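You operate a simulated robot arm through the tools that you are given. There is no shell and no other tool.

You run a simulated two-armed robot. Do the job below in one go: nothing can be reset, and whatever is moved stays where it is left.

## Task
Turn the purge dial until the tank screen shows 93.
Fine: green valve shut and white open before you try; white shut and green open after.

Only the result counts: the job must be done as asked and must still hold three seconds after the hand-in. Knocking over, shifting, dropping, spilling or breaking anything else fails it.

## Robot
Two 7-joint arms with fingered hands on one trunk that stands fixed in place. Base frame: the origin is at the foot of the trunk, x ahead of it, y to its left, z up. Lengths are in mm, angles in degrees, forces in N, time in s.
The left shoulder is at [70, 140, 883], the right one opposite. With the tool pointing down near the work surface each hand reaches from about 420 to 820 mm from the base axis, measured 20 degrees to its own side. Payload 3.9 kg a hand.
The tool frame of a hand sits at the grasp point between the pads (the TCP): z along the fingers, y along the line on which they close. The tips reach 29 mm beyond it. The gripper opens to 100 mm; its body begins 34 mm behind the TCP. The gripper is a hand of 5 fingers: y runs from the thumb to the fingers, the wrist lies at [-15, -105, -177] in the tool frame.
Orientation is that of the tool frame in the base frame, as a unit quaternion [x, y, z, w]. With the fingers straight down and the wrist toward the robot, the tool's x, y and z point along [0, 1, 0], [1, 0, 0] and [0, 0, -1] of the base frame.

## Interface
- The arms move only by the tool send_rows. It takes "left_rows", "right_rows" or both (then of equal length, played together; a hand with none holds still); each is text: rows parted by semicolons, each of 6 numbers parted by spaces: the shift along the tool's x, y, z in mm, then the turn, a rotation vector about the tool's x, y, z in degrees. In form: x y z rx ry rz; .... A call has 1 to 20 rows; each row shifts and turns the commanded pose from where the row before left it, along the tool's axes as they then stand. Each row takes 0.2 s and may step no farther than 50 mm and 8.6 degrees from the row before; otherwise, the whole call is refused. Where a pose cannot be reached the arm comes as near as it can. A force on the tool above 70 N (or 10 N above the force at the start of the call, whichever is more), or a blocked arm, ends the call early, and 0.2 s more pass. In this call time passes only in rows, and 0.2 s behind the last. The reply holds the time, the measured pose of the TCP, the force on the tool along the base axes, the opening and the grip force, in the units named above and with some noise, with the torque about the TCP (base axes, N m) and any sound that the robot's microphone picked up.
- Cameras (640 x 400 px; columns grow to the right, rows downward): "scene" is now at [141.9, 9.8, 1217.3]; the picture's right is [0.10, -1.00, 0.00], its down [-0.44, -0.04, -0.89] and it looks along [0.89, 0.09, -0.45] (base axes); focal length 214 px, centre (320, 200). "left" rides on the left gripper at [-66, -86, -121] in its tool frame; the picture's right is [-0.76, -0.31, 0.58], its down [0.59, -0.70, 0.40] and it looks along [0.28, 0.64, 0.71] (tool axes); focal length 247 px, centre (320, 200). "right" rides on the right gripper at [66, -86, -121] in its tool frame; the picture's right is [-0.76, 0.31, -0.58], its down [-0.59, -0.70, 0.40] and it looks along [-0.28, 0.64, 0.71] (tool axes); focal length 247 px, centre (320, 200). There is no depth. A picture from a camera that has moved, and an enlarged one, comes with that camera's place and axes in the base frame and with its lens.
- snapshot(camera): a new picture of that camera. The clock stands still meanwhile.
- move_column(by): slides the trunk up (or, below 0, down) by that many mm; the arms and the scene camera ride with it, the base frame stays. It gives what a move gives, with no picture.
- move_fingers(index, middle, ring, little, thumb_bend, thumb_turn, hand): sets how far each is bent, from 0 (flat) to 100 (curled in); at 30 the hand is open as for a grip, at 70 the pads meet at the TCP. One left out holds its place. A second passes; each finger stops where it meets its share of the squeeze, and holds until it gets a number again. It is the only way to open and close the hand. It gives what a move gives, with no picture; readings hold the bend of each and the force on index, middle, ring, little, thumb and palm. thumb_turn goes from beside the hand (0) to across from the fingers (100), as for a grip.
- turn_head(pan, tilt): turns the head with the scene camera to pan (to the left, within 86 degrees either way) and tilt (down, from -29 to 69), counted from straight ahead of the robot. It gives what a move gives.
- inspect(camera, box): a new picture of the part [left, top, right, bottom] of that camera's present view, enlarged. The clock stands still meanwhile.
- job_done(): hands the job in; it is judged then, once.

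Places have to be worked out from the pictures, the camera data and where the tool is seen. Open the grippers and draw the arms clear of the work before you hand the job in, unless the task says otherwise.

The tools are called after "Call:" by a JSON object that holds its "fn" and its "kwargs". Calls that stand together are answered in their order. send_rows: Moves the arms, as the interface text tells. Its arguments: {"type":"object","properties":{"left_rows":{"type":"string"},"right_rows":{"type":"string"}},"required":[]} The other tools are called the same way: move_column (by) moves the trunk up or down; move_fingers (index, middle, ring, little, thumb_bend, thumb_turn, hand) moves the fingers one by one; turn_head (pan, tilt) turns the head that bears the scene camera; snapshot (camera) takes a picture; inspect (camera, box) takes an enlarged picture of a part of a camera's view; job_done () hands the job in.

At the start:

```text
t: 0.0
left_ee_pos: [445.0, 320.1, 1239.6]
left_ee_rot: [0.63, 0.777, -0.001, 0.002]
left_wrist_force: [0.0, 0.0, 0.2]
left_torque: [0.01, -0.02, -0.02]
left_opening: 99.9
left_grasp_force: 0.1
left_shape: jaw
left_bend: [30.0, 30.0, 30.0, 30.0, 30.0, 98.0]
left_finger forces: [0.0, 0.1, 0.1, 0.0, 0.0, 0.0]
right_ee_pos: [490.5, -141.1, 1185.5]
right_ee_rot: [0.63, 0.777, 0.0, 0.0]
right_wrist_force: [0.8, 0.0, -0.2]
right_torque: [0.05, -0.03, 0.02]
right_opening: 99.8
right_grasp_force: 0.0
right_shape: jaw
right_bend: [30.0, 30.0, 30.0, 30.0, 30.0, 98.0]
right_finger forces: [0.1, 0.0, 0.0, 0.0, 0.1, 0.0]
trunk travel left (down, up): [-525.0, 315.0]
head pan, tilt (commanded): [5.5, 26.5]
```

scene: 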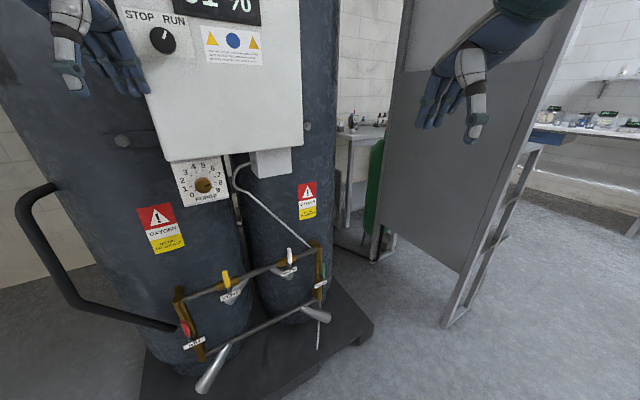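
right: 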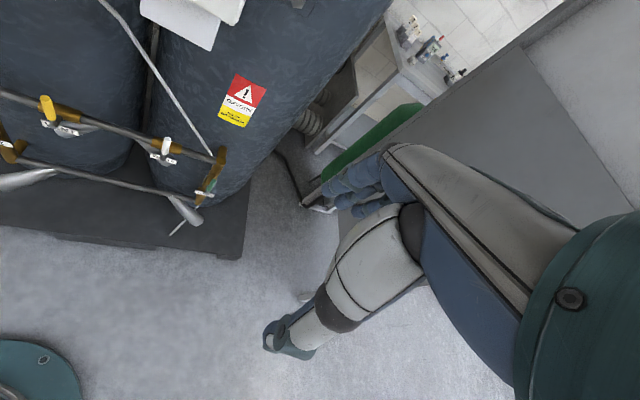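
left: 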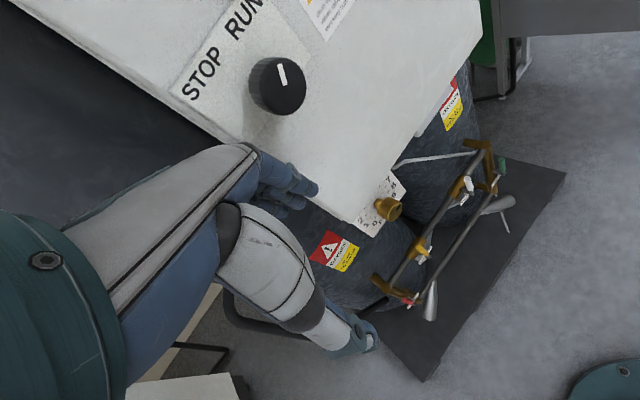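

I see a machine with two tanks, a purge dial, a screen at top, and a pipe rack with coloured valves low down. I first look at each in close-up.

Call:
{"fn": "inspect", "kwargs": {"camera": "scene", "box": [150, 230, 350, 390]}}

Call:
{"fn": "inspect", "kwargs": {"camera": "scene", "box": [160, 145, 260, 215]}}

Call:
{"fn": "inspect", "kwargs": {"camera": "right", "box": [0, 60, 260, 240]}}

Call:
{"fn": "inspect", "kwargs": {"camera": "left", "box": [340, 120, 540, 340]}}

```text
2.50 times, centred on (250, 310) of scene
camera zoom: at [141.9, 9.8, 1217.3], right [0.1, -1.0, 0.0], down [-0.44, -0.04, -0.89], along [0.89, 0.09, -0.45], focal length 536 px, centre (495, -75)
```

zoom: 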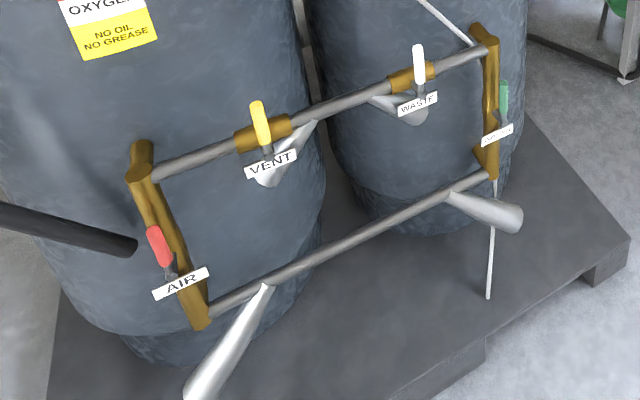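

```text
5.71 times, centred on (210, 180) of scene
camera zoom: at [141.9, 9.8, 1217.3], right [0.1, -1.0, 0.0], down [-0.44, -0.04, -0.89], along [0.89, 0.09, -0.45], focal length 1226 px, centre (949, 314)
```

zoom: 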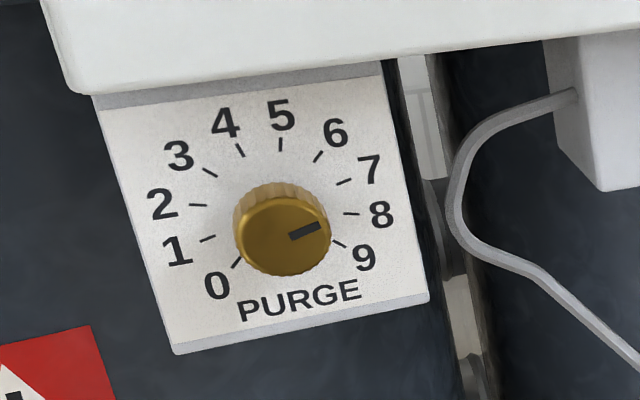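

```text
2.22 times, centred on (130, 150) of right
camera zoom: at [392.5, -93.7, 1308.2], right [0.46, -0.68, 0.58], down [-0.57, -0.72, -0.4], along [0.69, -0.15, -0.71], focal length 549 px, centre (742, 311)
```

zoom: 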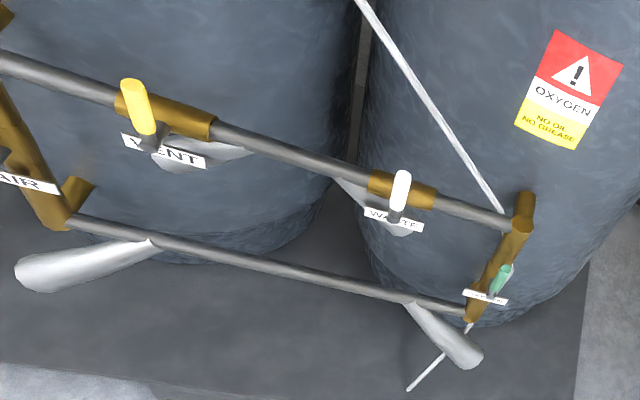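

```text
1.82 times, centred on (440, 230) of left
camera zoom: at [373.9, 239.2, 1361.5], right [-0.14, -0.81, -0.57], down [-0.81, 0.43, -0.4], along [0.57, 0.41, -0.71], focal length 449 px, centre (102, 146)
```

zoom: 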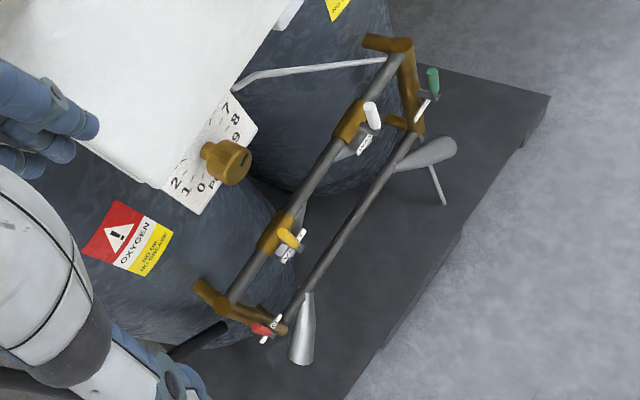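

The dial reads about 8.4, the levers of yellow/white stand across the horizontal pipe and those of red/green along the vertical one. I turn the head up to read the tank screen.

Call:
{"fn": "turn_head", "kwargs": {"pan": 15, "tilt": 0}}

Call:
{"fn": "snapshot", "kwargs": {"camera": "scene"}}

```text
t: 0.9
left_ee_pos: [446.0, 320.6, 1240.2]
left_ee_rot: [0.63, 0.776, -0.001, 0.002]
left_wrist_force: [0.2, 0.6, 0.7]
left_torque: [0.01, 0.0, -0.02]
left_opening: 99.6
left_grasp_force: 0.0
left_shape: jaw
left_bend: [30.0, 30.0, 30.0, 30.0, 30.0, 98.0]
left_finger forces: [0.1, 0.0, 0.0, 0.1, 0.0, 0.0]
right_ee_pos: [491.2, -141.4, 1186.7]
right_ee_rot: [0.63, 0.776, 0.0, 0.0]
right_wrist_force: [0.5, -0.7, 0.1]
right_torque: [-0.02, 0.01, 0.01]
right_opening: 99.4
right_grasp_force: 0.0
right_shape: jaw
right_bend: [30.0, 30.0, 30.0, 30.0, 30.0, 98.0]
right_finger forces: [0.0, 0.0, 0.1, 0.0, 0.1, 0.1]
trunk travel left (down, up): [-525.0, 315.0]
head pan, tilt (commanded): [15.0, 0.0]
```

```text
taken
camera scene: at [137.6, 24.3, 1260.0], right [0.26, -0.97, 0.0], down [0.0, 0.0, -1.0], along [0.97, 0.26, 0.0], focal length 214 px, centre (320, 200)
```

scene: 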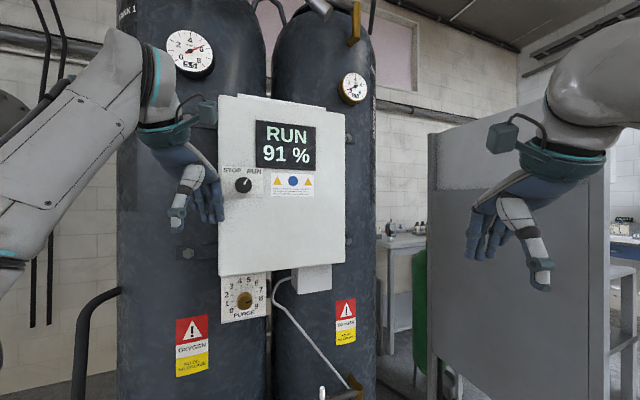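

Call:
{"fn": "inspect", "kwargs": {"camera": "scene", "box": [200, 80, 380, 210]}}

Call:
{"fn": "inspect", "kwargs": {"camera": "scene", "box": [110, 0, 390, 110]}}

Call:
{"fn": "inspect", "kwargs": {"camera": "scene", "box": [200, 255, 370, 400]}}

```text
3.08 times, centred on (290, 145) of scene
camera zoom: at [137.6, 24.3, 1260.0], right [0.26, -0.97, 0.0], down [0.0, 0.0, -1.0], along [0.97, 0.26, 0.0], focal length 660 px, centre (412, 369)
```

zoom: 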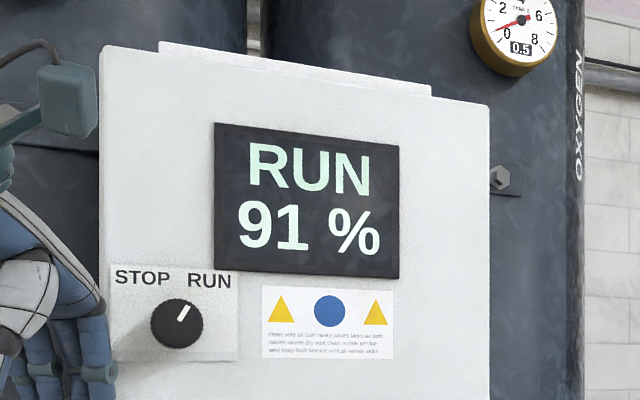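

```text
2.29 times, centred on (250, 55) of scene
camera zoom: at [137.6, 24.3, 1260.0], right [0.26, -0.97, 0.0], down [0.0, 0.0, -1.0], along [0.97, 0.26, 0.0], focal length 490 px, centre (480, 531)
```

zoom: 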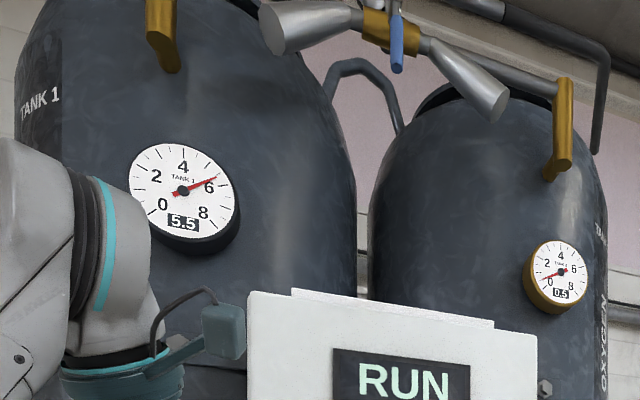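

```text
2.76 times, centred on (285, 328) of scene
camera zoom: at [137.6, 24.3, 1260.0], right [0.26, -0.97, 0.0], down [0.0, 0.0, -1.0], along [0.97, 0.26, 0.0], focal length 592 px, centre (417, -152)
```

zoom: 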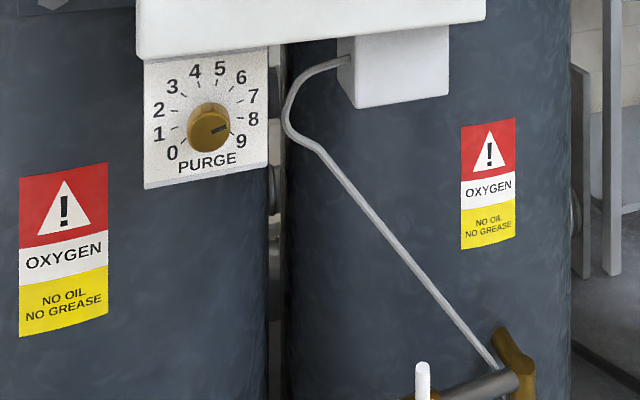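

The screen reads RUN 91 %, the dial about 8.4; by rough triangulation the dial is near [541, 298, 1050], the white lever near [704, 170, 664] and the green near [800, 80, 500]. I draw the left hand back from the panel before I lower the trunk.

Call:
{"fn": "send_rows", "kwargs": {"left_rows": "8 -37 0 0 0 0; 8 -37 0 0 0 0; 8 -37 0 0 0 0; 8 -37 0 0 0 0"}}

Call:
{"fn": "move_column", "kwargs": {"by": -250}}

Call:
{"fn": "turn_head", "kwargs": {"pan": 12, "tilt": 25}}

Call:
{"fn": "snapshot", "kwargs": {"camera": "scene"}}

Call:
{"fn": "snapshot", "kwargs": {"camera": "right"}}

```text
t: 1.9
left_ee_pos: [363.6, 316.3, 1226.1]
left_ee_rot: [0.631, 0.775, 0.0, 0.002]
left_wrist_force: [0.1, -0.2, -0.2]
left_torque: [0.0, 0.0, 0.0]
left_opening: 100.0
left_grasp_force: 0.1
left_shape: jaw
left_bend: [30.0, 30.0, 30.0, 30.0, 30.0, 98.0]
left_finger forces: [0.1, 0.1, 0.0, 0.1, 0.1, 0.0]
left hand out of reach, approached as far as the arm can: row 3, 4
right_ee_pos: [489.4, -142.4, 1187.0]
right_ee_rot: [0.63, 0.777, 0.0, 0.0]
right_wrist_force: [0.0, -0.6, 0.0]
right_torque: [-0.01, -0.03, 0.02]
right_opening: 99.8
right_grasp_force: 0.1
right_shape: jaw
right_bend: [30.0, 30.0, 30.0, 30.0, 30.0, 98.0]
right_finger forces: [0.0, 0.0, 0.1, 0.1, 0.1, 0.0]
trunk travel left (down, up): [-525.0, 315.0]
head pan, tilt (commanded): [15.0, 0.0]
```

```text
t: 4.5
left_ee_pos: [365.1, 316.5, 977.0]
left_ee_rot: [0.63, 0.776, -0.001, 0.002]
left_wrist_force: [-0.2, 0.6, -0.3]
left_torque: [0.01, 0.0, -0.02]
left_opening: 99.7
left_grasp_force: 0.1
left_shape: jaw
left_bend: [30.0, 30.0, 30.0, 30.0, 30.0, 98.0]
left_finger forces: [0.0, 0.0, 0.0, 0.0, 0.1, 0.0]
right_ee_pos: [489.7, -142.2, 937.6]
right_ee_rot: [0.63, 0.777, 0.0, -0.001]
right_wrist_force: [-0.2, -0.7, 0.2]
right_torque: [0.01, 0.02, -0.01]
right_opening: 99.8
right_grasp_force: 0.0
right_shape: jaw
right_bend: [30.0, 30.0, 30.0, 30.0, 30.0, 98.0]
right_finger forces: [0.0, 0.0, 0.0, 0.1, 0.0, 0.0]
trunk travel left (down, up): [-275.0, 565.0]
head pan, tilt (commanded): [15.0, 0.0]
```

```text
t: 5.4
left_ee_pos: [364.6, 316.2, 974.5]
left_ee_rot: [0.631, 0.776, 0.0, 0.002]
left_wrist_force: [0.3, 0.3, 0.5]
left_torque: [-0.01, 0.0, -0.02]
left_opening: 100.0
left_grasp_force: 0.0
left_shape: jaw
left_bend: [30.0, 30.0, 30.0, 30.0, 30.0, 98.0]
left_finger forces: [0.0, 0.0, 0.1, 0.0, 0.0, 0.0]
right_ee_pos: [490.6, -140.8, 937.4]
right_ee_rot: [0.631, 0.776, -0.001, 0.0]
right_wrist_force: [-0.1, 0.1, 0.3]
right_torque: [0.0, 0.0, 0.02]
right_opening: 99.8
right_grasp_force: 0.0
right_shape: jaw
right_bend: [30.0, 30.0, 30.0, 30.0, 30.0, 98.0]
right_finger forces: [0.0, 0.0, 0.0, 0.0, 0.0, 0.0]
trunk travel left (down, up): [-275.0, 565.0]
head pan, tilt (commanded): [12.0, 25.0]
```

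```text
taken
camera scene: at [140.7, 20.2, 969.8], right [0.21, -0.98, 0.0], down [-0.41, -0.09, -0.91], along [0.89, 0.19, -0.42], focal length 214 px, centre (320, 200)
```

scene: 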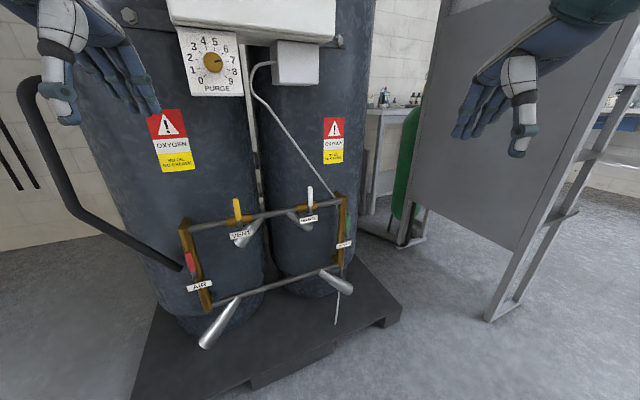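

```text
taken
camera right: at [392.5, -93.8, 1058.2], right [0.46, -0.68, 0.58], down [-0.57, -0.72, -0.4], along [0.69, -0.15, -0.71], focal length 247 px, centre (320, 200)
```

right: 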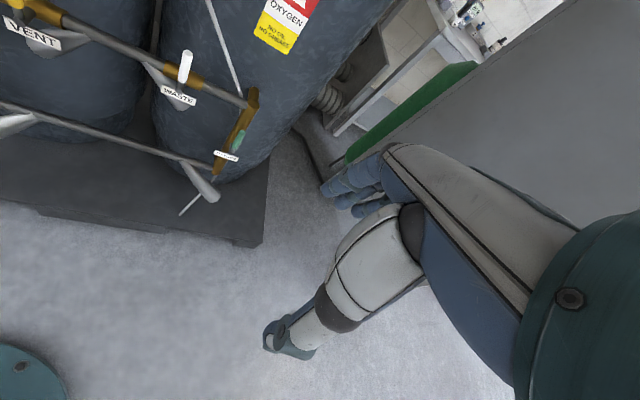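

The left hand is back and the trunk lower. I zoom on the valves and dial from both cameras.

Call:
{"fn": "inspect", "kwargs": {"camera": "scene", "box": [260, 170, 380, 290]}}

Call:
{"fn": "inspect", "kwargs": {"camera": "scene", "box": [160, 180, 280, 330]}}

Call:
{"fn": "inspect", "kwargs": {"camera": "right", "box": [120, 30, 280, 230]}}

Call:
{"fn": "inspect", "kwargs": {"camera": "scene", "box": [165, 20, 255, 105]}}

Call:
{"fn": "snapshot", "kwargs": {"camera": "left"}}

```text
3.33 times, centred on (320, 230) of scene
camera zoom: at [140.7, 20.2, 969.8], right [0.21, -0.98, 0.0], down [-0.41, -0.09, -0.91], along [0.89, 0.19, -0.42], focal length 715 px, centre (320, 100)
```

zoom: 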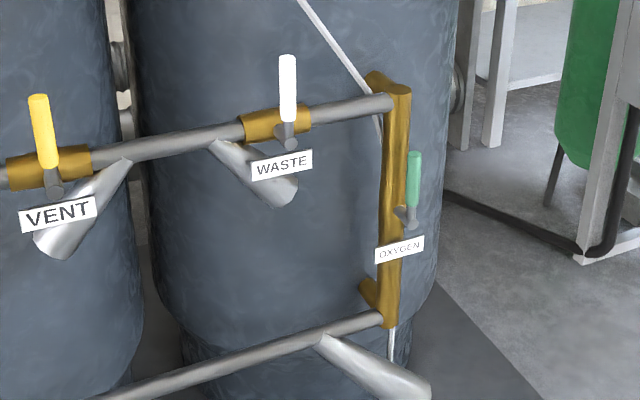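

```text
2.67 times, centred on (220, 255) of scene
camera zoom: at [140.7, 20.2, 969.8], right [0.21, -0.98, 0.0], down [-0.41, -0.09, -0.91], along [0.89, 0.19, -0.42], focal length 572 px, centre (587, 53)
```

zoom: 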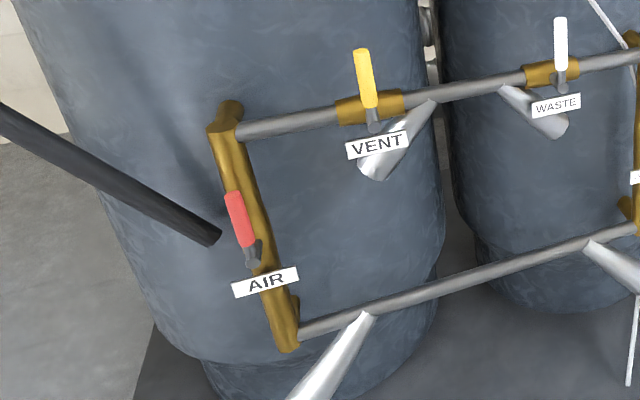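

```text
2.00 times, centred on (200, 130) of right
camera zoom: at [392.5, -93.8, 1058.2], right [0.46, -0.68, 0.58], down [-0.57, -0.72, -0.4], along [0.69, -0.15, -0.71], focal length 494 px, centre (560, 340)
```

zoom: 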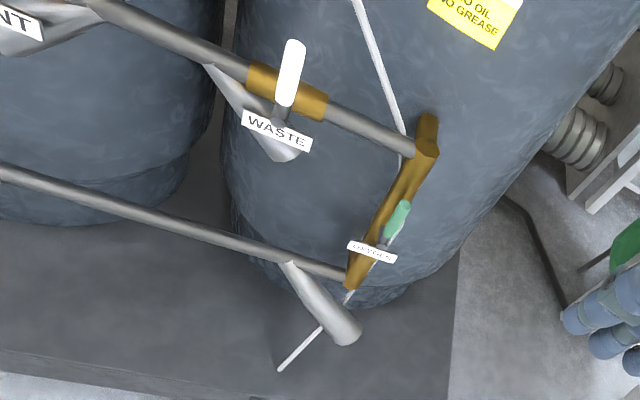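

```text
4.71 times, centred on (210, 62) of scene
camera zoom: at [140.7, 20.2, 969.8], right [0.21, -0.98, 0.0], down [-0.41, -0.09, -0.91], along [0.89, 0.19, -0.42], focal length 1009 px, centre (838, 847)
```

zoom: 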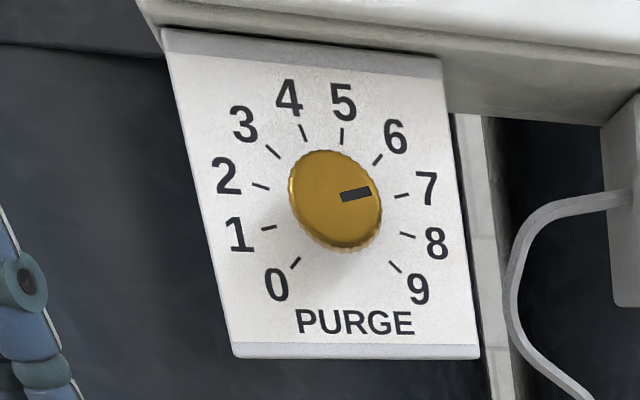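

```text
taken
camera left: at [293.3, 234.7, 1097.4], right [-0.14, -0.81, -0.57], down [-0.81, 0.43, -0.4], along [0.57, 0.41, -0.71], focal length 247 px, centre (320, 200)
```

left: 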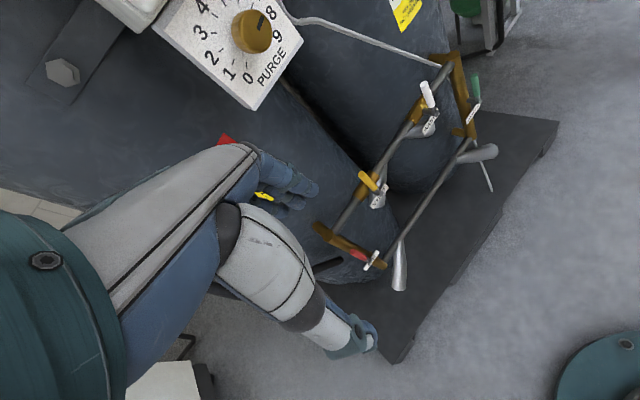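

The frontal view shows the dial near 7, the white lever upright across its horizontal pipe (shut) and the green one upright along its vertical pipe (open). Triangulation gives white hub ≈ [709, 173, 660] with tip at z≈746, green hub ≈ [788, 63, 531] with tip at z≈620; I now shape the right hand into a poker with the index straight and the others curled.

Call:
{"fn": "move_fingers", "kwargs": {"hand": "right", "index": 15, "middle": 100, "ring": 100, "little": 100}}

Call:
{"fn": "snapshot", "kwargs": {"camera": "right"}}

Call:
{"fn": "snapshot", "kwargs": {"camera": "scene"}}

```text
t: 6.4
left_ee_pos: [365.3, 316.8, 975.6]
left_ee_rot: [0.631, 0.776, 0.0, 0.002]
left_wrist_force: [-0.5, 0.5, 0.2]
left_torque: [0.01, -0.04, 0.03]
left_opening: 99.9
left_grasp_force: 0.1
left_shape: jaw
left_bend: [30.0, 30.0, 30.0, 30.0, 30.0, 98.0]
left_finger forces: [0.1, 0.0, 0.0, 0.0, 0.0, 0.1]
right_ee_pos: [489.8, -141.2, 936.7]
right_ee_rot: [0.63, 0.776, 0.0, 0.0]
right_wrist_force: [0.5, -0.1, 0.5]
right_torque: [0.01, 0.03, -0.01]
right_opening: 119.3
right_grasp_force: 0.2
right_shape: fingers
right_bend: [15.0, 100.0, 100.0, 100.0, 30.0, 98.0]
right_finger forces: [0.0, 0.1, 0.0, 0.0, 0.0, 0.0]
trunk travel left (down, up): [-275.0, 565.0]
head pan, tilt (commanded): [12.0, 25.0]
```

```text
taken
camera right: at [392.5, -93.7, 1058.2], right [0.46, -0.68, 0.58], down [-0.57, -0.72, -0.4], along [0.69, -0.15, -0.71], focal length 247 px, centre (320, 200)
```

right: 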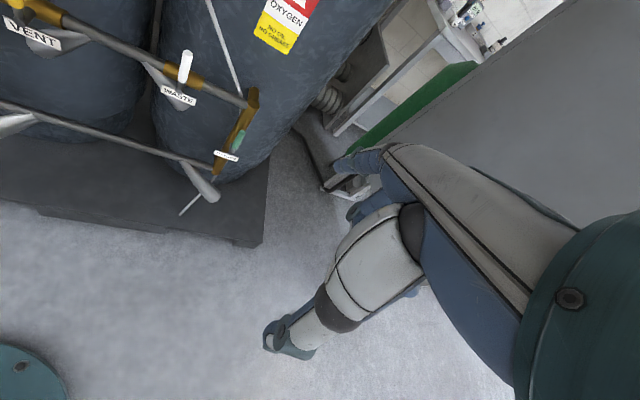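

```text
taken
camera scene: at [140.7, 20.2, 969.7], right [0.21, -0.98, 0.0], down [-0.41, -0.09, -0.91], along [0.89, 0.19, -0.42], focal length 214 px, centre (320, 200)
```

scene: 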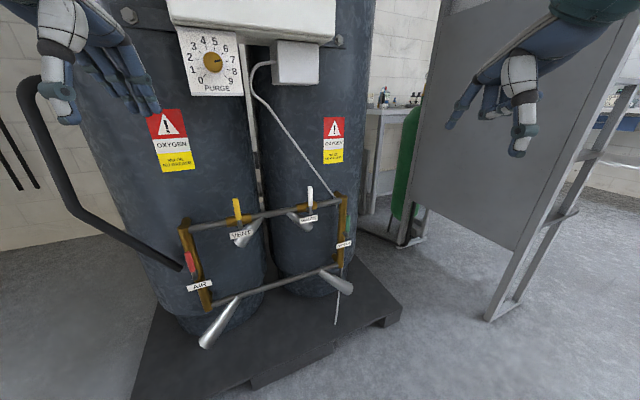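

The index stays out while the others curl; the thumb still sticks out. I fold the thumb in and look at it.

Call:
{"fn": "move_fingers", "kwargs": {"hand": "right", "index": 20, "thumb_bend": 100}}

Call:
{"fn": "inspect", "kwargs": {"camera": "right", "box": [240, 100, 480, 370]}}

Call:
{"fn": "inspect", "kwargs": {"camera": "scene", "box": [420, 0, 580, 180]}}

```text
t: 7.4
left_ee_pos: [365.1, 315.2, 975.6]
left_ee_rot: [0.631, 0.776, 0.0, 0.002]
left_wrist_force: [-0.4, -0.7, 0.6]
left_torque: [0.04, 0.04, 0.03]
left_opening: 100.0
left_grasp_force: 0.1
left_shape: jaw
left_bend: [30.0, 30.0, 30.0, 30.0, 30.0, 98.0]
left_finger forces: [0.0, 0.0, 0.1, 0.0, 0.1, 0.0]
right_ee_pos: [490.9, -140.9, 936.0]
right_ee_rot: [0.63, 0.776, 0.0, 0.0]
right_wrist_force: [0.8, -0.1, 0.0]
right_torque: [0.01, 0.0, 0.01]
right_opening: 32.2
right_grasp_force: 0.1
right_shape: fingers
right_bend: [20.0, 100.0, 100.0, 100.0, 100.0, 97.0]
right_finger forces: [0.1, 0.1, 0.0, 0.0, 0.0, 0.1]
trunk travel left (down, up): [-275.0, 565.0]
head pan, tilt (commanded): [12.0, 25.0]
```

```text
1.48 times, centred on (360, 235) of right
camera zoom: at [392.5, -93.7, 1058.2], right [0.46, -0.68, 0.58], down [-0.57, -0.72, -0.4], along [0.69, -0.15, -0.71], focal length 366 px, centre (261, 148)
```

zoom: 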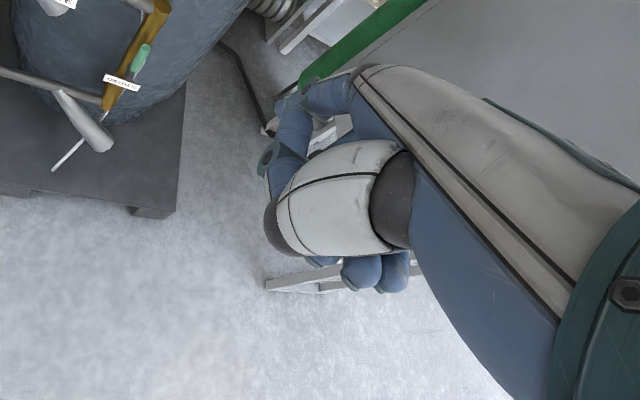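

```text
2.22 times, centred on (500, 90) of scene
camera zoom: at [140.7, 20.2, 969.7], right [0.21, -0.98, 0.0], down [-0.41, -0.09, -0.91], along [0.89, 0.19, -0.42], focal length 477 px, centre (-80, 444)
```

zoom: 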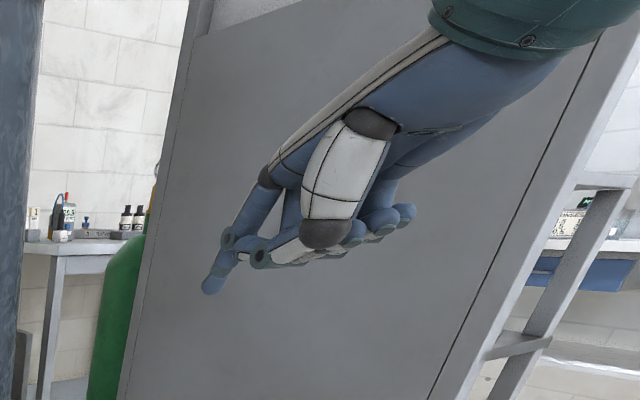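

The right index now sticks out about 20 mm left and 55 mm along tool y from the TCP, pointing about 30° off tool z. I turn the right hand: yaw about 24° toward the machine's normal, then pitch up 60° so that the index points level into the machine.

Call:
{"fn": "send_rows", "kwargs": {"right_rows": "0 0 0 0 0 -8; 0 0 0 0 0 -8; 0 0 0 0 0 -8; 0 0 0 -8.5 0 0; 0 0 0 -8.5 0 0; 0 0 0 -8.5 0 0; 0 0 0 -8.5 0 0; 0 0 0 -8.5 0 0; 0 0 0 -8.5 0 0; 0 0 0 -8.5 0 0"}}

Call:
{"fn": "snapshot", "kwargs": {"camera": "scene"}}

Call:
{"fn": "snapshot", "kwargs": {"camera": "right"}}

```text
t: 9.6
left_ee_pos: [365.0, 315.4, 976.4]
left_ee_rot: [0.631, 0.776, -0.001, 0.001]
left_wrist_force: [-0.6, 0.0, 0.4]
left_torque: [-0.01, 0.01, -0.02]
left_opening: 99.9
left_grasp_force: 0.1
left_shape: jaw
left_bend: [30.0, 30.0, 30.0, 30.0, 30.0, 98.0]
left_finger forces: [0.1, 0.1, 0.0, 0.0, 0.1, 0.0]
right_ee_pos: [490.7, -141.4, 937.6]
right_ee_rot: [0.394, 0.774, 0.442, 0.225]
right_wrist_force: [-0.2, 0.3, -0.4]
right_torque: [-0.01, 0.02, 0.0]
right_opening: 32.2
right_grasp_force: 0.1
right_shape: fingers
right_bend: [20.0, 100.0, 100.0, 100.0, 100.0, 97.0]
right_finger forces: [0.0, 0.0, 0.0, 0.0, 0.1, 0.0]
trunk travel left (down, up): [-275.0, 565.0]
head pan, tilt (commanded): [12.0, 25.0]
```

```text
taken
camera scene: at [140.8, 20.0, 969.8], right [0.21, -0.98, 0.0], down [-0.41, -0.09, -0.91], along [0.89, 0.19, -0.42], focal length 214 px, centre (320, 200)
```

scene: 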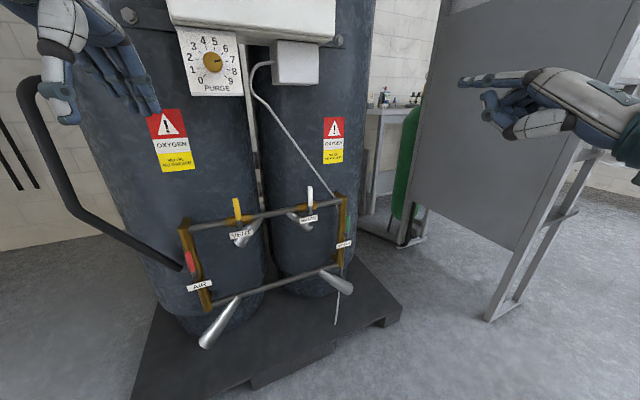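

```text
taken
camera right: at [331.4, -173.6, 924.4], right [0.17, -0.81, 0.56], down [0.34, -0.48, -0.81], along [0.93, 0.32, 0.19], focal length 247 px, centre (320, 200)
```

right: 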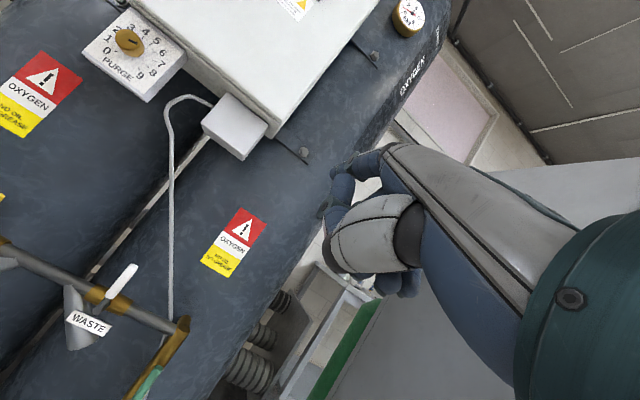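

The hand now points level along the machine's normal, with the index tip near [506, -98, 990]. I lower the hand by about 395 mm, then go halfway forward toward the left side of the green lever.

Call:
{"fn": "send_rows", "kwargs": {"right_rows": "0 -37.8 22.3 0 0 0; 0 -37.8 22.3 0 0 0; 0 -37.8 22.3 0 0 0; 0 -37.8 22.3 0 0 0; 0 -37.8 22.3 0 0 0; 0 -37.8 22.3 0 0 0; 0 -37.8 22.3 0 0 0; 0 -37.8 22.3 0 0 0; 0 -37.8 22.3 0 0 0; 0.1 21.6 36.7 0 0 0; 0.1 21.6 36.7 0 0 0; 0.1 21.6 36.7 0 0 0"}}

Call:
{"fn": "snapshot", "kwargs": {"camera": "scene"}}

Call:
{"fn": "snapshot", "kwargs": {"camera": "right"}}

Call:
{"fn": "snapshot", "kwargs": {"camera": "left"}}

```text
t: 12.2
left_ee_pos: [365.2, 316.4, 975.2]
left_ee_rot: [0.63, 0.776, -0.001, 0.002]
left_wrist_force: [0.2, 0.4, 0.2]
left_torque: [-0.03, -0.03, -0.02]
left_opening: 99.8
left_grasp_force: 0.0
left_shape: jaw
left_bend: [30.0, 30.0, 30.0, 30.0, 30.0, 98.0]
left_finger forces: [0.0, 0.0, 0.1, 0.0, 0.0, 0.0]
right_ee_pos: [502.0, -121.5, 528.9]
right_ee_rot: [0.395, 0.773, 0.443, 0.225]
right_wrist_force: [0.2, -0.5, 0.1]
right_torque: [0.02, -0.02, -0.01]
right_opening: 32.3
right_grasp_force: 0.1
right_shape: fingers
right_bend: [20.0, 100.0, 100.0, 100.0, 100.0, 97.0]
right_finger forces: [0.0, 0.0, 0.1, 0.0, 0.1, 0.0]
right hand out of reach, approached as far as the arm can: row 10, 11, 12
trunk travel left (down, up): [-275.0, 565.0]
head pan, tilt (commanded): [12.0, 25.0]
```

```text
taken
camera scene: at [140.8, 20.0, 969.8], right [0.21, -0.98, 0.0], down [-0.41, -0.09, -0.91], along [0.89, 0.19, -0.42], focal length 214 px, centre (320, 200)
```

scene: 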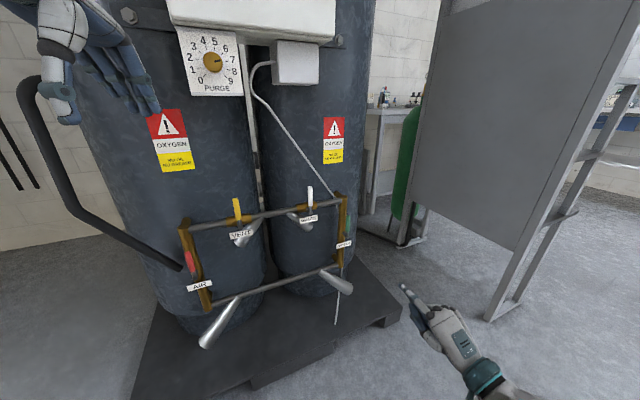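

```text
taken
camera right: at [343.6, -153.9, 516.0], right [0.17, -0.81, 0.56], down [0.33, -0.48, -0.81], along [0.93, 0.32, 0.19], focal length 247 px, centre (320, 200)
```

right: 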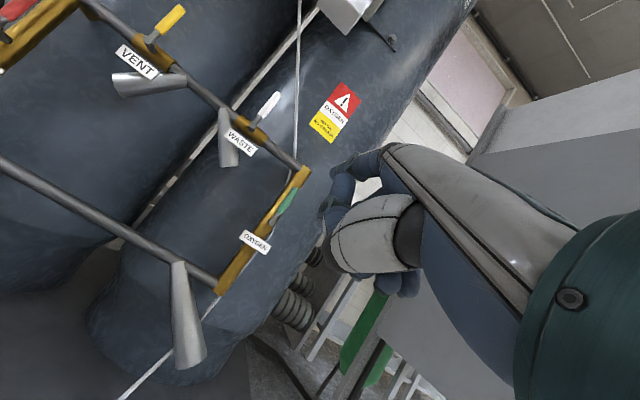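

```text
taken
camera left: at [293.4, 234.5, 1097.4], right [-0.14, -0.81, -0.57], down [-0.81, 0.43, -0.4], along [0.57, 0.41, -0.71], focal length 247 px, centre (320, 200)
```

left: 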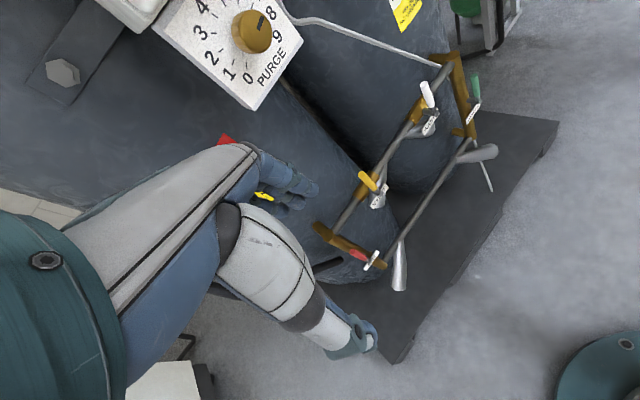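

The arm couldn't go forward that low with the shoulder so high. I lift the hand 250 mm and then lower the trunk instead, so the hand keeps its height with the shoulder lower.

Call:
{"fn": "send_rows", "kwargs": {"right_rows": "0 35.9 -21.2 0 0 0; 0 35.9 -21.2 0 0 0; 0 35.9 -21.2 0 0 0; 0 35.9 -21.2 0 0 0; 0 35.9 -21.2 0 0 0; 0 35.9 -21.2 0 0 0"}}

```text
t: 13.6
left_ee_pos: [364.9, 316.7, 976.5]
left_ee_rot: [0.63, 0.777, -0.001, 0.001]
left_wrist_force: [0.0, -1.7, 0.1]
left_torque: [-0.02, -0.01, 0.0]
left_opening: 99.9
left_grasp_force: 0.0
left_shape: jaw
left_bend: [30.0, 30.0, 30.0, 30.0, 30.0, 98.0]
left_finger forces: [0.1, 0.0, 0.1, 0.0, 0.0, 0.0]
right_ee_pos: [491.1, -132.8, 772.0]
right_ee_rot: [0.395, 0.773, 0.442, 0.226]
right_wrist_force: [-0.9, -0.5, -0.4]
right_torque: [-0.02, 0.02, -0.04]
right_opening: 32.0
right_grasp_force: 0.0
right_shape: fingers
right_bend: [20.0, 100.0, 100.0, 100.0, 100.0, 97.0]
right_finger forces: [0.1, 0.0, 0.0, 0.0, 0.0, 0.0]
right hand out of reach, approached as far as the arm can: row 1, 2
trunk travel left (down, up): [-275.0, 565.0]
head pan, tilt (commanded): [12.0, 25.0]
```

The hand is at z 772 and follows again. The black bar lies around y 550–720 so the left hand clears it; I lower the trunk by 230.

Call:
{"fn": "move_column", "kwargs": {"by": -230}}

Call:
{"fn": "send_rows", "kwargs": {"right_rows": "0.1 21.6 36.7 0 0 0; 0.1 21.6 36.7 0 0 0; 0.1 21.6 36.7 0 0 0"}}

Call:
{"fn": "turn_head", "kwargs": {"pan": 12, "tilt": 12}}

Call:
{"fn": "snapshot", "kwargs": {"camera": "scene"}}

Call:
{"fn": "snapshot", "kwargs": {"camera": "right"}}

```text
t: 16.0
left_ee_pos: [364.7, 316.2, 746.7]
left_ee_rot: [0.63, 0.776, -0.001, 0.002]
left_wrist_force: [0.5, 0.0, -0.6]
left_torque: [-0.03, -0.04, -0.01]
left_opening: 100.0
left_grasp_force: 0.1
left_shape: jaw
left_bend: [30.0, 30.0, 30.0, 30.0, 30.0, 98.0]
left_finger forces: [0.1, 0.0, 0.0, 0.0, 0.1, 0.0]
right_ee_pos: [492.0, -132.6, 542.1]
right_ee_rot: [0.394, 0.774, 0.442, 0.225]
right_wrist_force: [0.2, -0.1, 0.6]
right_torque: [-0.01, 0.01, -0.02]
right_opening: 32.0
right_grasp_force: 0.0
right_shape: fingers
right_bend: [20.0, 100.0, 100.0, 100.0, 100.0, 97.0]
right_finger forces: [0.0, 0.0, 0.0, 0.0, 0.0, 0.1]
trunk travel left (down, up): [-45.0, 795.0]
head pan, tilt (commanded): [12.0, 25.0]
```

```text
t: 16.8
left_ee_pos: [364.5, 315.3, 747.1]
left_ee_rot: [0.63, 0.776, 0.0, 0.002]
left_wrist_force: [-0.4, -0.8, -0.5]
left_torque: [0.02, -0.01, -0.03]
left_opening: 99.7
left_grasp_force: 0.0
left_shape: jaw
left_bend: [30.0, 30.0, 30.0, 30.0, 30.0, 98.0]
left_finger forces: [0.0, 0.0, 0.0, 0.0, 0.0, 0.0]
right_ee_pos: [596.0, -59.2, 542.7]
right_ee_rot: [0.395, 0.772, 0.443, 0.227]
right_wrist_force: [0.5, -0.4, 0.9]
right_torque: [-0.04, 0.0, 0.02]
right_opening: 32.2
right_grasp_force: 0.0
right_shape: fingers
right_bend: [20.0, 100.0, 100.0, 100.0, 100.0, 97.0]
right_finger forces: [0.1, 0.0, 0.0, 0.0, 0.1, 0.0]
trunk travel left (down, up): [-45.0, 795.0]
head pan, tilt (commanded): [12.0, 25.0]
```

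```text
t: 17.6
left_ee_pos: [363.9, 315.5, 745.5]
left_ee_rot: [0.631, 0.776, -0.001, 0.001]
left_wrist_force: [-0.2, 0.9, 0.5]
left_torque: [0.0, 0.0, -0.02]
left_opening: 99.7
left_grasp_force: 0.0
left_shape: jaw
left_bend: [30.0, 30.0, 30.0, 30.0, 30.0, 98.0]
left_finger forces: [0.0, 0.0, 0.1, 0.0, 0.1, 0.0]
right_ee_pos: [596.5, -58.0, 541.1]
right_ee_rot: [0.394, 0.774, 0.442, 0.225]
right_wrist_force: [-1.2, 0.2, -0.5]
right_torque: [-0.03, -0.02, 0.01]
right_opening: 32.4
right_grasp_force: 0.1
right_shape: fingers
right_bend: [20.0, 100.0, 100.0, 100.0, 100.0, 97.0]
right_finger forces: [0.0, 0.0, 0.1, 0.0, 0.1, 0.0]
trunk travel left (down, up): [-45.0, 795.0]
head pan, tilt (commanded): [12.0, 12.0]
```

```text
taken
camera scene: at [141.8, 20.4, 760.8], right [0.21, -0.98, 0.0], down [-0.2, -0.04, -0.98], along [0.96, 0.2, -0.21], focal length 214 px, centre (320, 200)
```

scene: 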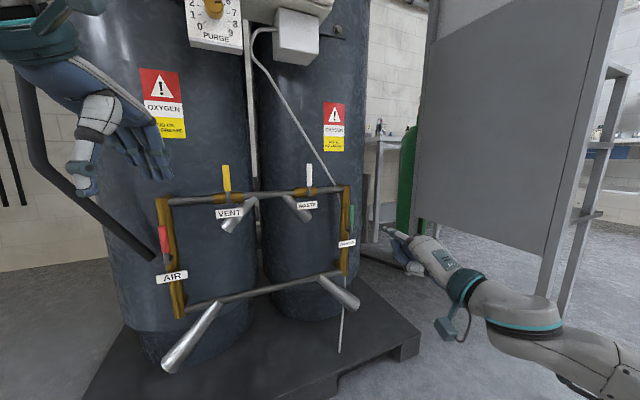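

```text
taken
camera right: at [436.9, -91.1, 528.6], right [0.17, -0.81, 0.56], down [0.33, -0.48, -0.81], along [0.93, 0.32, 0.19], focal length 247 px, centre (320, 200)
```

right: 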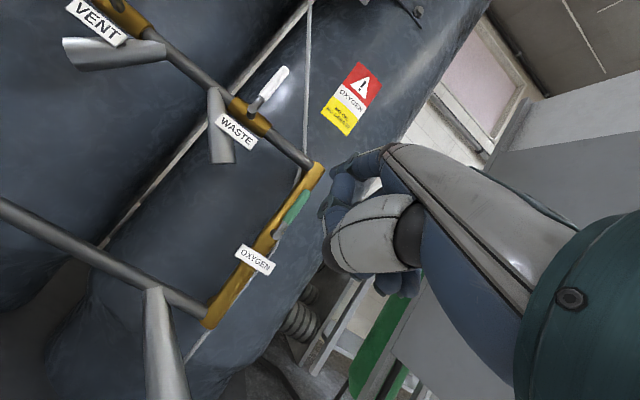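

The hand is at [596, -58, 541], and the view is nearly frontal now. I zoom in on the rack's right part with the index.

Call:
{"fn": "inspect", "kwargs": {"camera": "scene", "box": [280, 150, 440, 290]}}

Call:
{"fn": "inspect", "kwargs": {"camera": "right", "box": [180, 40, 400, 340]}}

```text
2.86 times, centred on (360, 220) of scene
camera zoom: at [141.8, 20.4, 760.8], right [0.21, -0.98, 0.0], down [-0.2, -0.04, -0.98], along [0.96, 0.2, -0.21], focal length 613 px, centre (206, 143)
```

zoom: 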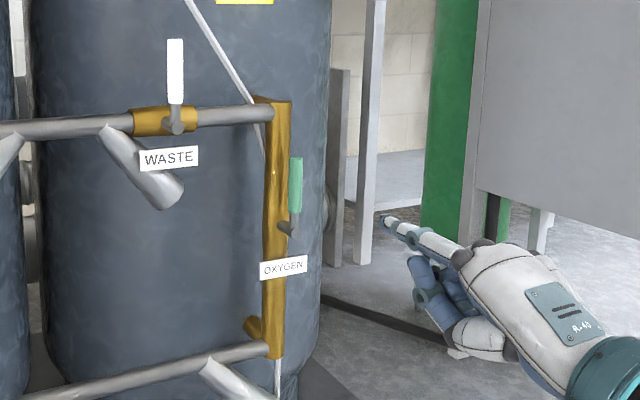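

```text
1.33 times, centred on (290, 190) of right
camera zoom: at [436.9, -91.1, 528.6], right [0.17, -0.81, 0.56], down [0.33, -0.48, -0.81], along [0.93, 0.32, 0.19], focal length 329 px, centre (360, 213)
```

zoom: 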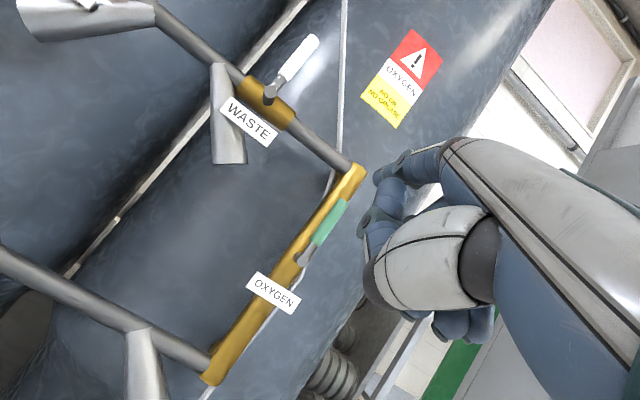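

The index tip is at about [630, -20, 596] and the green lever's middle about [798, 62, 585], so the finger lane already lies some 32 mm left of the lever. I advance 120 mm along the machine normal and look again.

Call:
{"fn": "send_rows", "kwargs": {"right_rows": "-0.2 18 35.8 0 0 0; -0.2 18 35.8 0 0 0; -0.2 18 35.8 0 0 0"}}

Call:
{"fn": "inspect", "kwargs": {"camera": "scene", "box": [280, 150, 440, 290]}}

Call:
{"fn": "inspect", "kwargs": {"camera": "right", "box": [180, 40, 400, 340]}}

```text
t: 18.4
left_ee_pos: [364.4, 316.0, 746.8]
left_ee_rot: [0.631, 0.776, -0.001, 0.003]
left_wrist_force: [0.3, 0.3, 0.0]
left_torque: [-0.01, -0.03, 0.01]
left_opening: 99.6
left_grasp_force: 0.2
left_shape: jaw
left_bend: [30.0, 30.0, 30.0, 30.0, 30.0, 98.0]
left_finger forces: [0.1, 0.0, 0.0, 0.0, 0.0, 0.1]
right_ee_pos: [693.3, 11.9, 533.8]
right_ee_rot: [0.395, 0.773, 0.441, 0.225]
right_wrist_force: [-0.2, 0.5, 0.1]
right_torque: [-0.01, -0.02, 0.0]
right_opening: 32.0
right_grasp_force: 0.1
right_shape: fingers
right_bend: [20.0, 100.0, 100.0, 100.0, 100.0, 97.0]
right_finger forces: [0.1, 0.0, 0.0, 0.0, 0.1, 0.0]
trunk travel left (down, up): [-45.0, 795.0]
head pan, tilt (commanded): [12.0, 12.0]
```

```text
2.86 times, centred on (360, 220) of scene
camera zoom: at [141.7, 20.2, 760.9], right [0.21, -0.98, 0.0], down [-0.2, -0.04, -0.98], along [0.96, 0.2, -0.21], focal length 613 px, centre (206, 143)
```

zoom: 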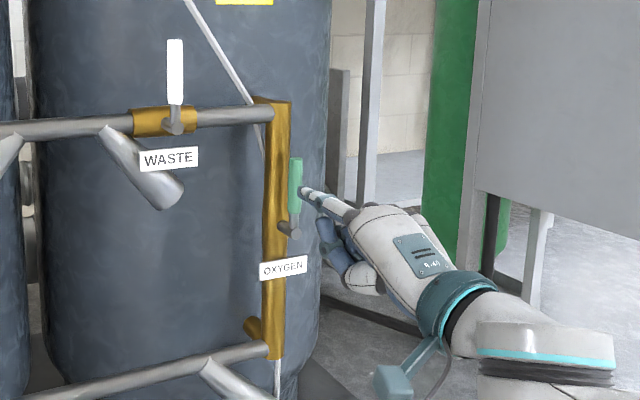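

```text
1.33 times, centred on (290, 190) of right
camera zoom: at [535.1, -20.2, 521.2], right [0.17, -0.81, 0.56], down [0.33, -0.48, -0.81], along [0.93, 0.32, 0.19], focal length 329 px, centre (360, 213)
```

zoom: 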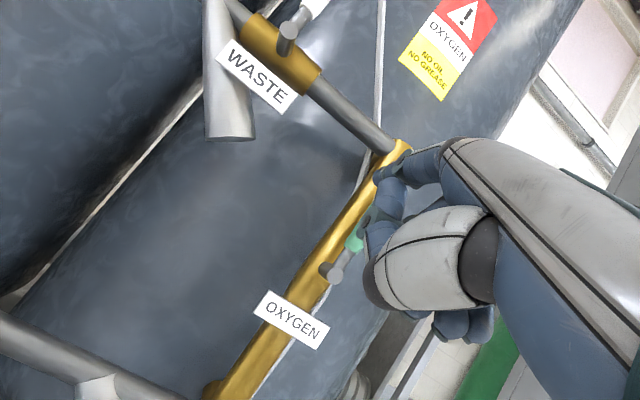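

The index tip is at about [727, 48, 588], to pass left of the green lever. I advance another 66 mm so that the tip lies alongside the lever, in front of the brass pipe.

Call:
{"fn": "send_rows", "kwargs": {"right_rows": "-0.1 10.5 20 0 0 0; -0.1 10.5 20 0 0 0; -0.1 10.5 20 0 0 0"}}

Call:
{"fn": "inspect", "kwargs": {"camera": "scene", "box": [300, 170, 400, 260]}}

Call:
{"fn": "inspect", "kwargs": {"camera": "right", "box": [180, 40, 400, 340]}}

```text
t: 19.1
left_ee_pos: [364.8, 315.8, 745.2]
left_ee_rot: [0.631, 0.776, 0.0, 0.002]
left_wrist_force: [0.1, -0.7, 0.2]
left_torque: [0.01, 0.04, -0.01]
left_opening: 100.2
left_grasp_force: 0.0
left_shape: jaw
left_bend: [30.0, 30.0, 30.0, 30.0, 30.0, 98.0]
left_finger forces: [0.0, 0.0, 0.0, 0.0, 0.0, 0.0]
right_ee_pos: [748.8, 51.0, 529.5]
right_ee_rot: [0.396, 0.773, 0.442, 0.226]
right_wrist_force: [-0.3, -0.4, 0.9]
right_torque: [0.02, 0.01, -0.01]
right_opening: 32.0
right_grasp_force: 0.1
right_shape: fingers
right_bend: [20.0, 100.0, 100.0, 100.0, 100.0, 97.0]
right_finger forces: [0.0, 0.0, 0.1, 0.0, 0.0, 0.0]
trunk travel left (down, up): [-45.0, 795.0]
head pan, tilt (commanded): [12.0, 12.0]
```

```text
4.44 times, centred on (350, 215) of scene
camera zoom: at [141.7, 20.3, 760.9], right [0.21, -0.98, 0.0], down [-0.2, -0.04, -0.98], along [0.96, 0.2, -0.21], focal length 953 px, centre (187, 133)
```

zoom: 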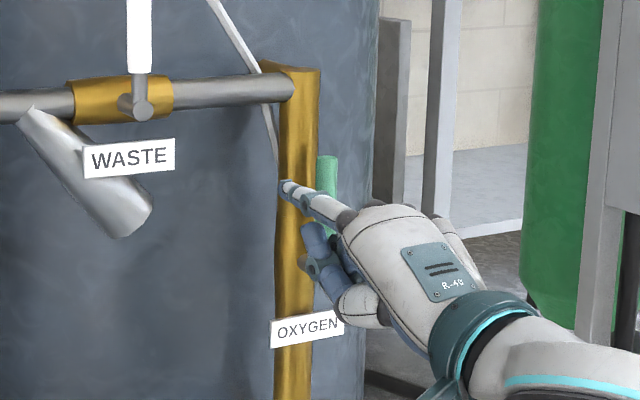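

```text
1.33 times, centred on (290, 190) of right
camera zoom: at [589.9, 18.3, 518.1], right [0.17, -0.81, 0.56], down [0.33, -0.48, -0.81], along [0.93, 0.32, 0.19], focal length 329 px, centre (360, 213)
```

zoom: 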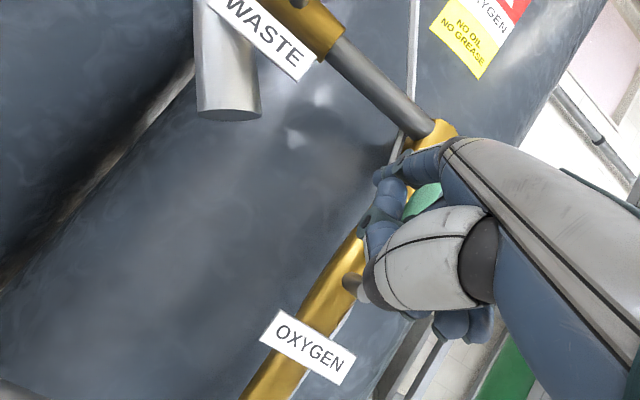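

The index is now left of the green lever, tip about at the lever's depth. I go 5 mm deeper and then sidestep right in small steps, watching the force for contact.

Call:
{"fn": "send_rows", "kwargs": {"right_rows": "0 2.5 4.3 0 0 0; -6 0 0 0 0 0; -6 0 0 0 0 0; -5 0 0 0 0 0"}}

Call:
{"fn": "inspect", "kwargs": {"camera": "right", "box": [180, 40, 400, 340]}}

```text
t: 20.1
left_ee_pos: [365.7, 315.2, 744.1]
left_ee_rot: [0.631, 0.776, 0.0, 0.002]
left_wrist_force: [-0.3, -0.1, -0.3]
left_torque: [0.01, -0.02, 0.02]
left_opening: 99.7
left_grasp_force: 0.0
left_shape: jaw
left_bend: [30.0, 30.0, 30.0, 30.0, 30.0, 98.0]
left_finger forces: [0.1, 0.0, 0.0, 0.0, 0.0, 0.0]
right_ee_pos: [760.9, 40.0, 530.5]
right_ee_rot: [0.395, 0.773, 0.441, 0.226]
right_wrist_force: [0.1, 0.9, 0.7]
right_torque: [0.01, -0.02, 0.03]
right_opening: 32.0
right_grasp_force: 0.5
right_shape: fingers
right_bend: [20.0, 100.0, 100.0, 100.0, 100.0, 97.0]
right_finger forces: [0.8, 0.0, 0.0, 0.1, 0.1, 0.0]
trunk travel left (down, up): [-45.0, 795.0]
head pan, tilt (commanded): [12.0, 12.0]
```

```text
1.33 times, centred on (290, 190) of right
camera zoom: at [603.2, 7.9, 517.9], right [0.17, -0.81, 0.56], down [0.33, -0.48, -0.81], along [0.93, 0.32, 0.19], focal length 329 px, centre (360, 213)
```

zoom: 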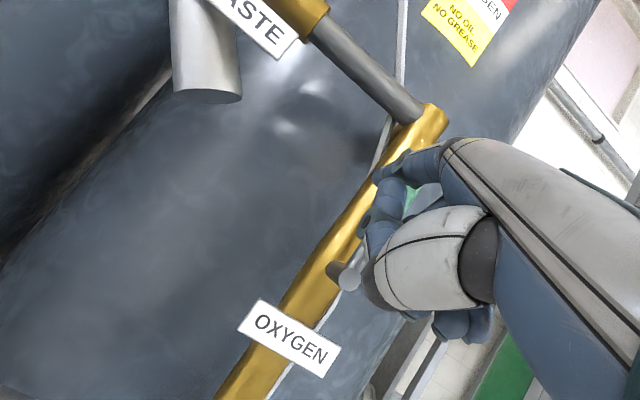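

The index reads a faint touch (0.8 N). I push 15 mm further to the right and check the force and lever.

Call:
{"fn": "send_rows", "kwargs": {"right_rows": "-5 0 0 0 0 0; -5 0 0 0 0 0; -5 0 0 0 0 0"}}

Call:
{"fn": "inspect", "kwargs": {"camera": "right", "box": [180, 40, 400, 340]}}

Call:
{"fn": "inspect", "kwargs": {"camera": "scene", "box": [300, 170, 400, 260]}}

```text
t: 20.9
left_ee_pos: [364.3, 317.0, 745.3]
left_ee_rot: [0.63, 0.776, -0.001, 0.002]
left_wrist_force: [0.0, 0.2, 0.1]
left_torque: [-0.04, 0.0, -0.01]
left_opening: 99.8
left_grasp_force: 0.1
left_shape: jaw
left_bend: [30.0, 30.0, 30.0, 30.0, 30.0, 98.0]
left_finger forces: [0.1, 0.2, 0.1, 0.0, 0.1, 0.0]
right_ee_pos: [770.1, 27.6, 531.1]
right_ee_rot: [0.395, 0.773, 0.443, 0.226]
right_wrist_force: [-0.9, 0.4, 0.3]
right_torque: [-0.04, -0.05, 0.03]
right_opening: 32.3
right_grasp_force: 0.6
right_shape: fingers
right_bend: [20.0, 100.0, 100.0, 100.0, 100.0, 97.0]
right_finger forces: [1.2, 0.1, 0.0, 0.0, 0.1, 0.1]
trunk travel left (down, up): [-45.0, 795.0]
head pan, tilt (commanded): [12.0, 12.0]
```

```text
1.33 times, centred on (290, 190) of right
camera zoom: at [612.3, -4.5, 518.0], right [0.17, -0.81, 0.56], down [0.33, -0.48, -0.81], along [0.93, 0.32, 0.19], focal length 329 px, centre (360, 213)
```

zoom: 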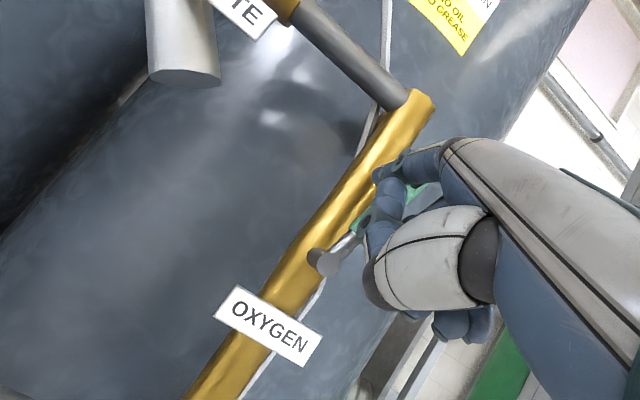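

```text
4.44 times, centred on (350, 215) of scene
camera zoom: at [141.7, 20.5, 760.9], right [0.21, -0.98, 0.0], down [-0.2, -0.04, -0.98], along [0.96, 0.2, -0.21], focal length 953 px, centre (187, 133)
```

zoom: 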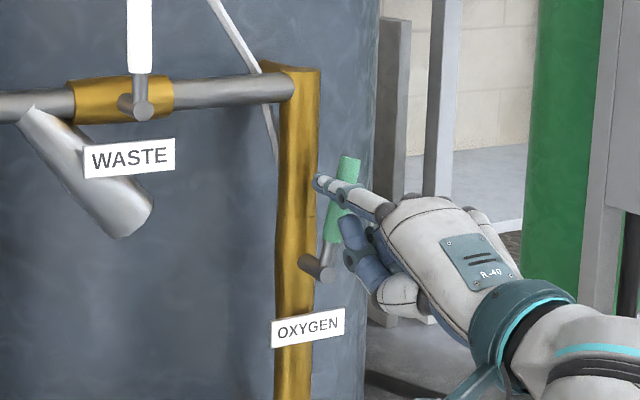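

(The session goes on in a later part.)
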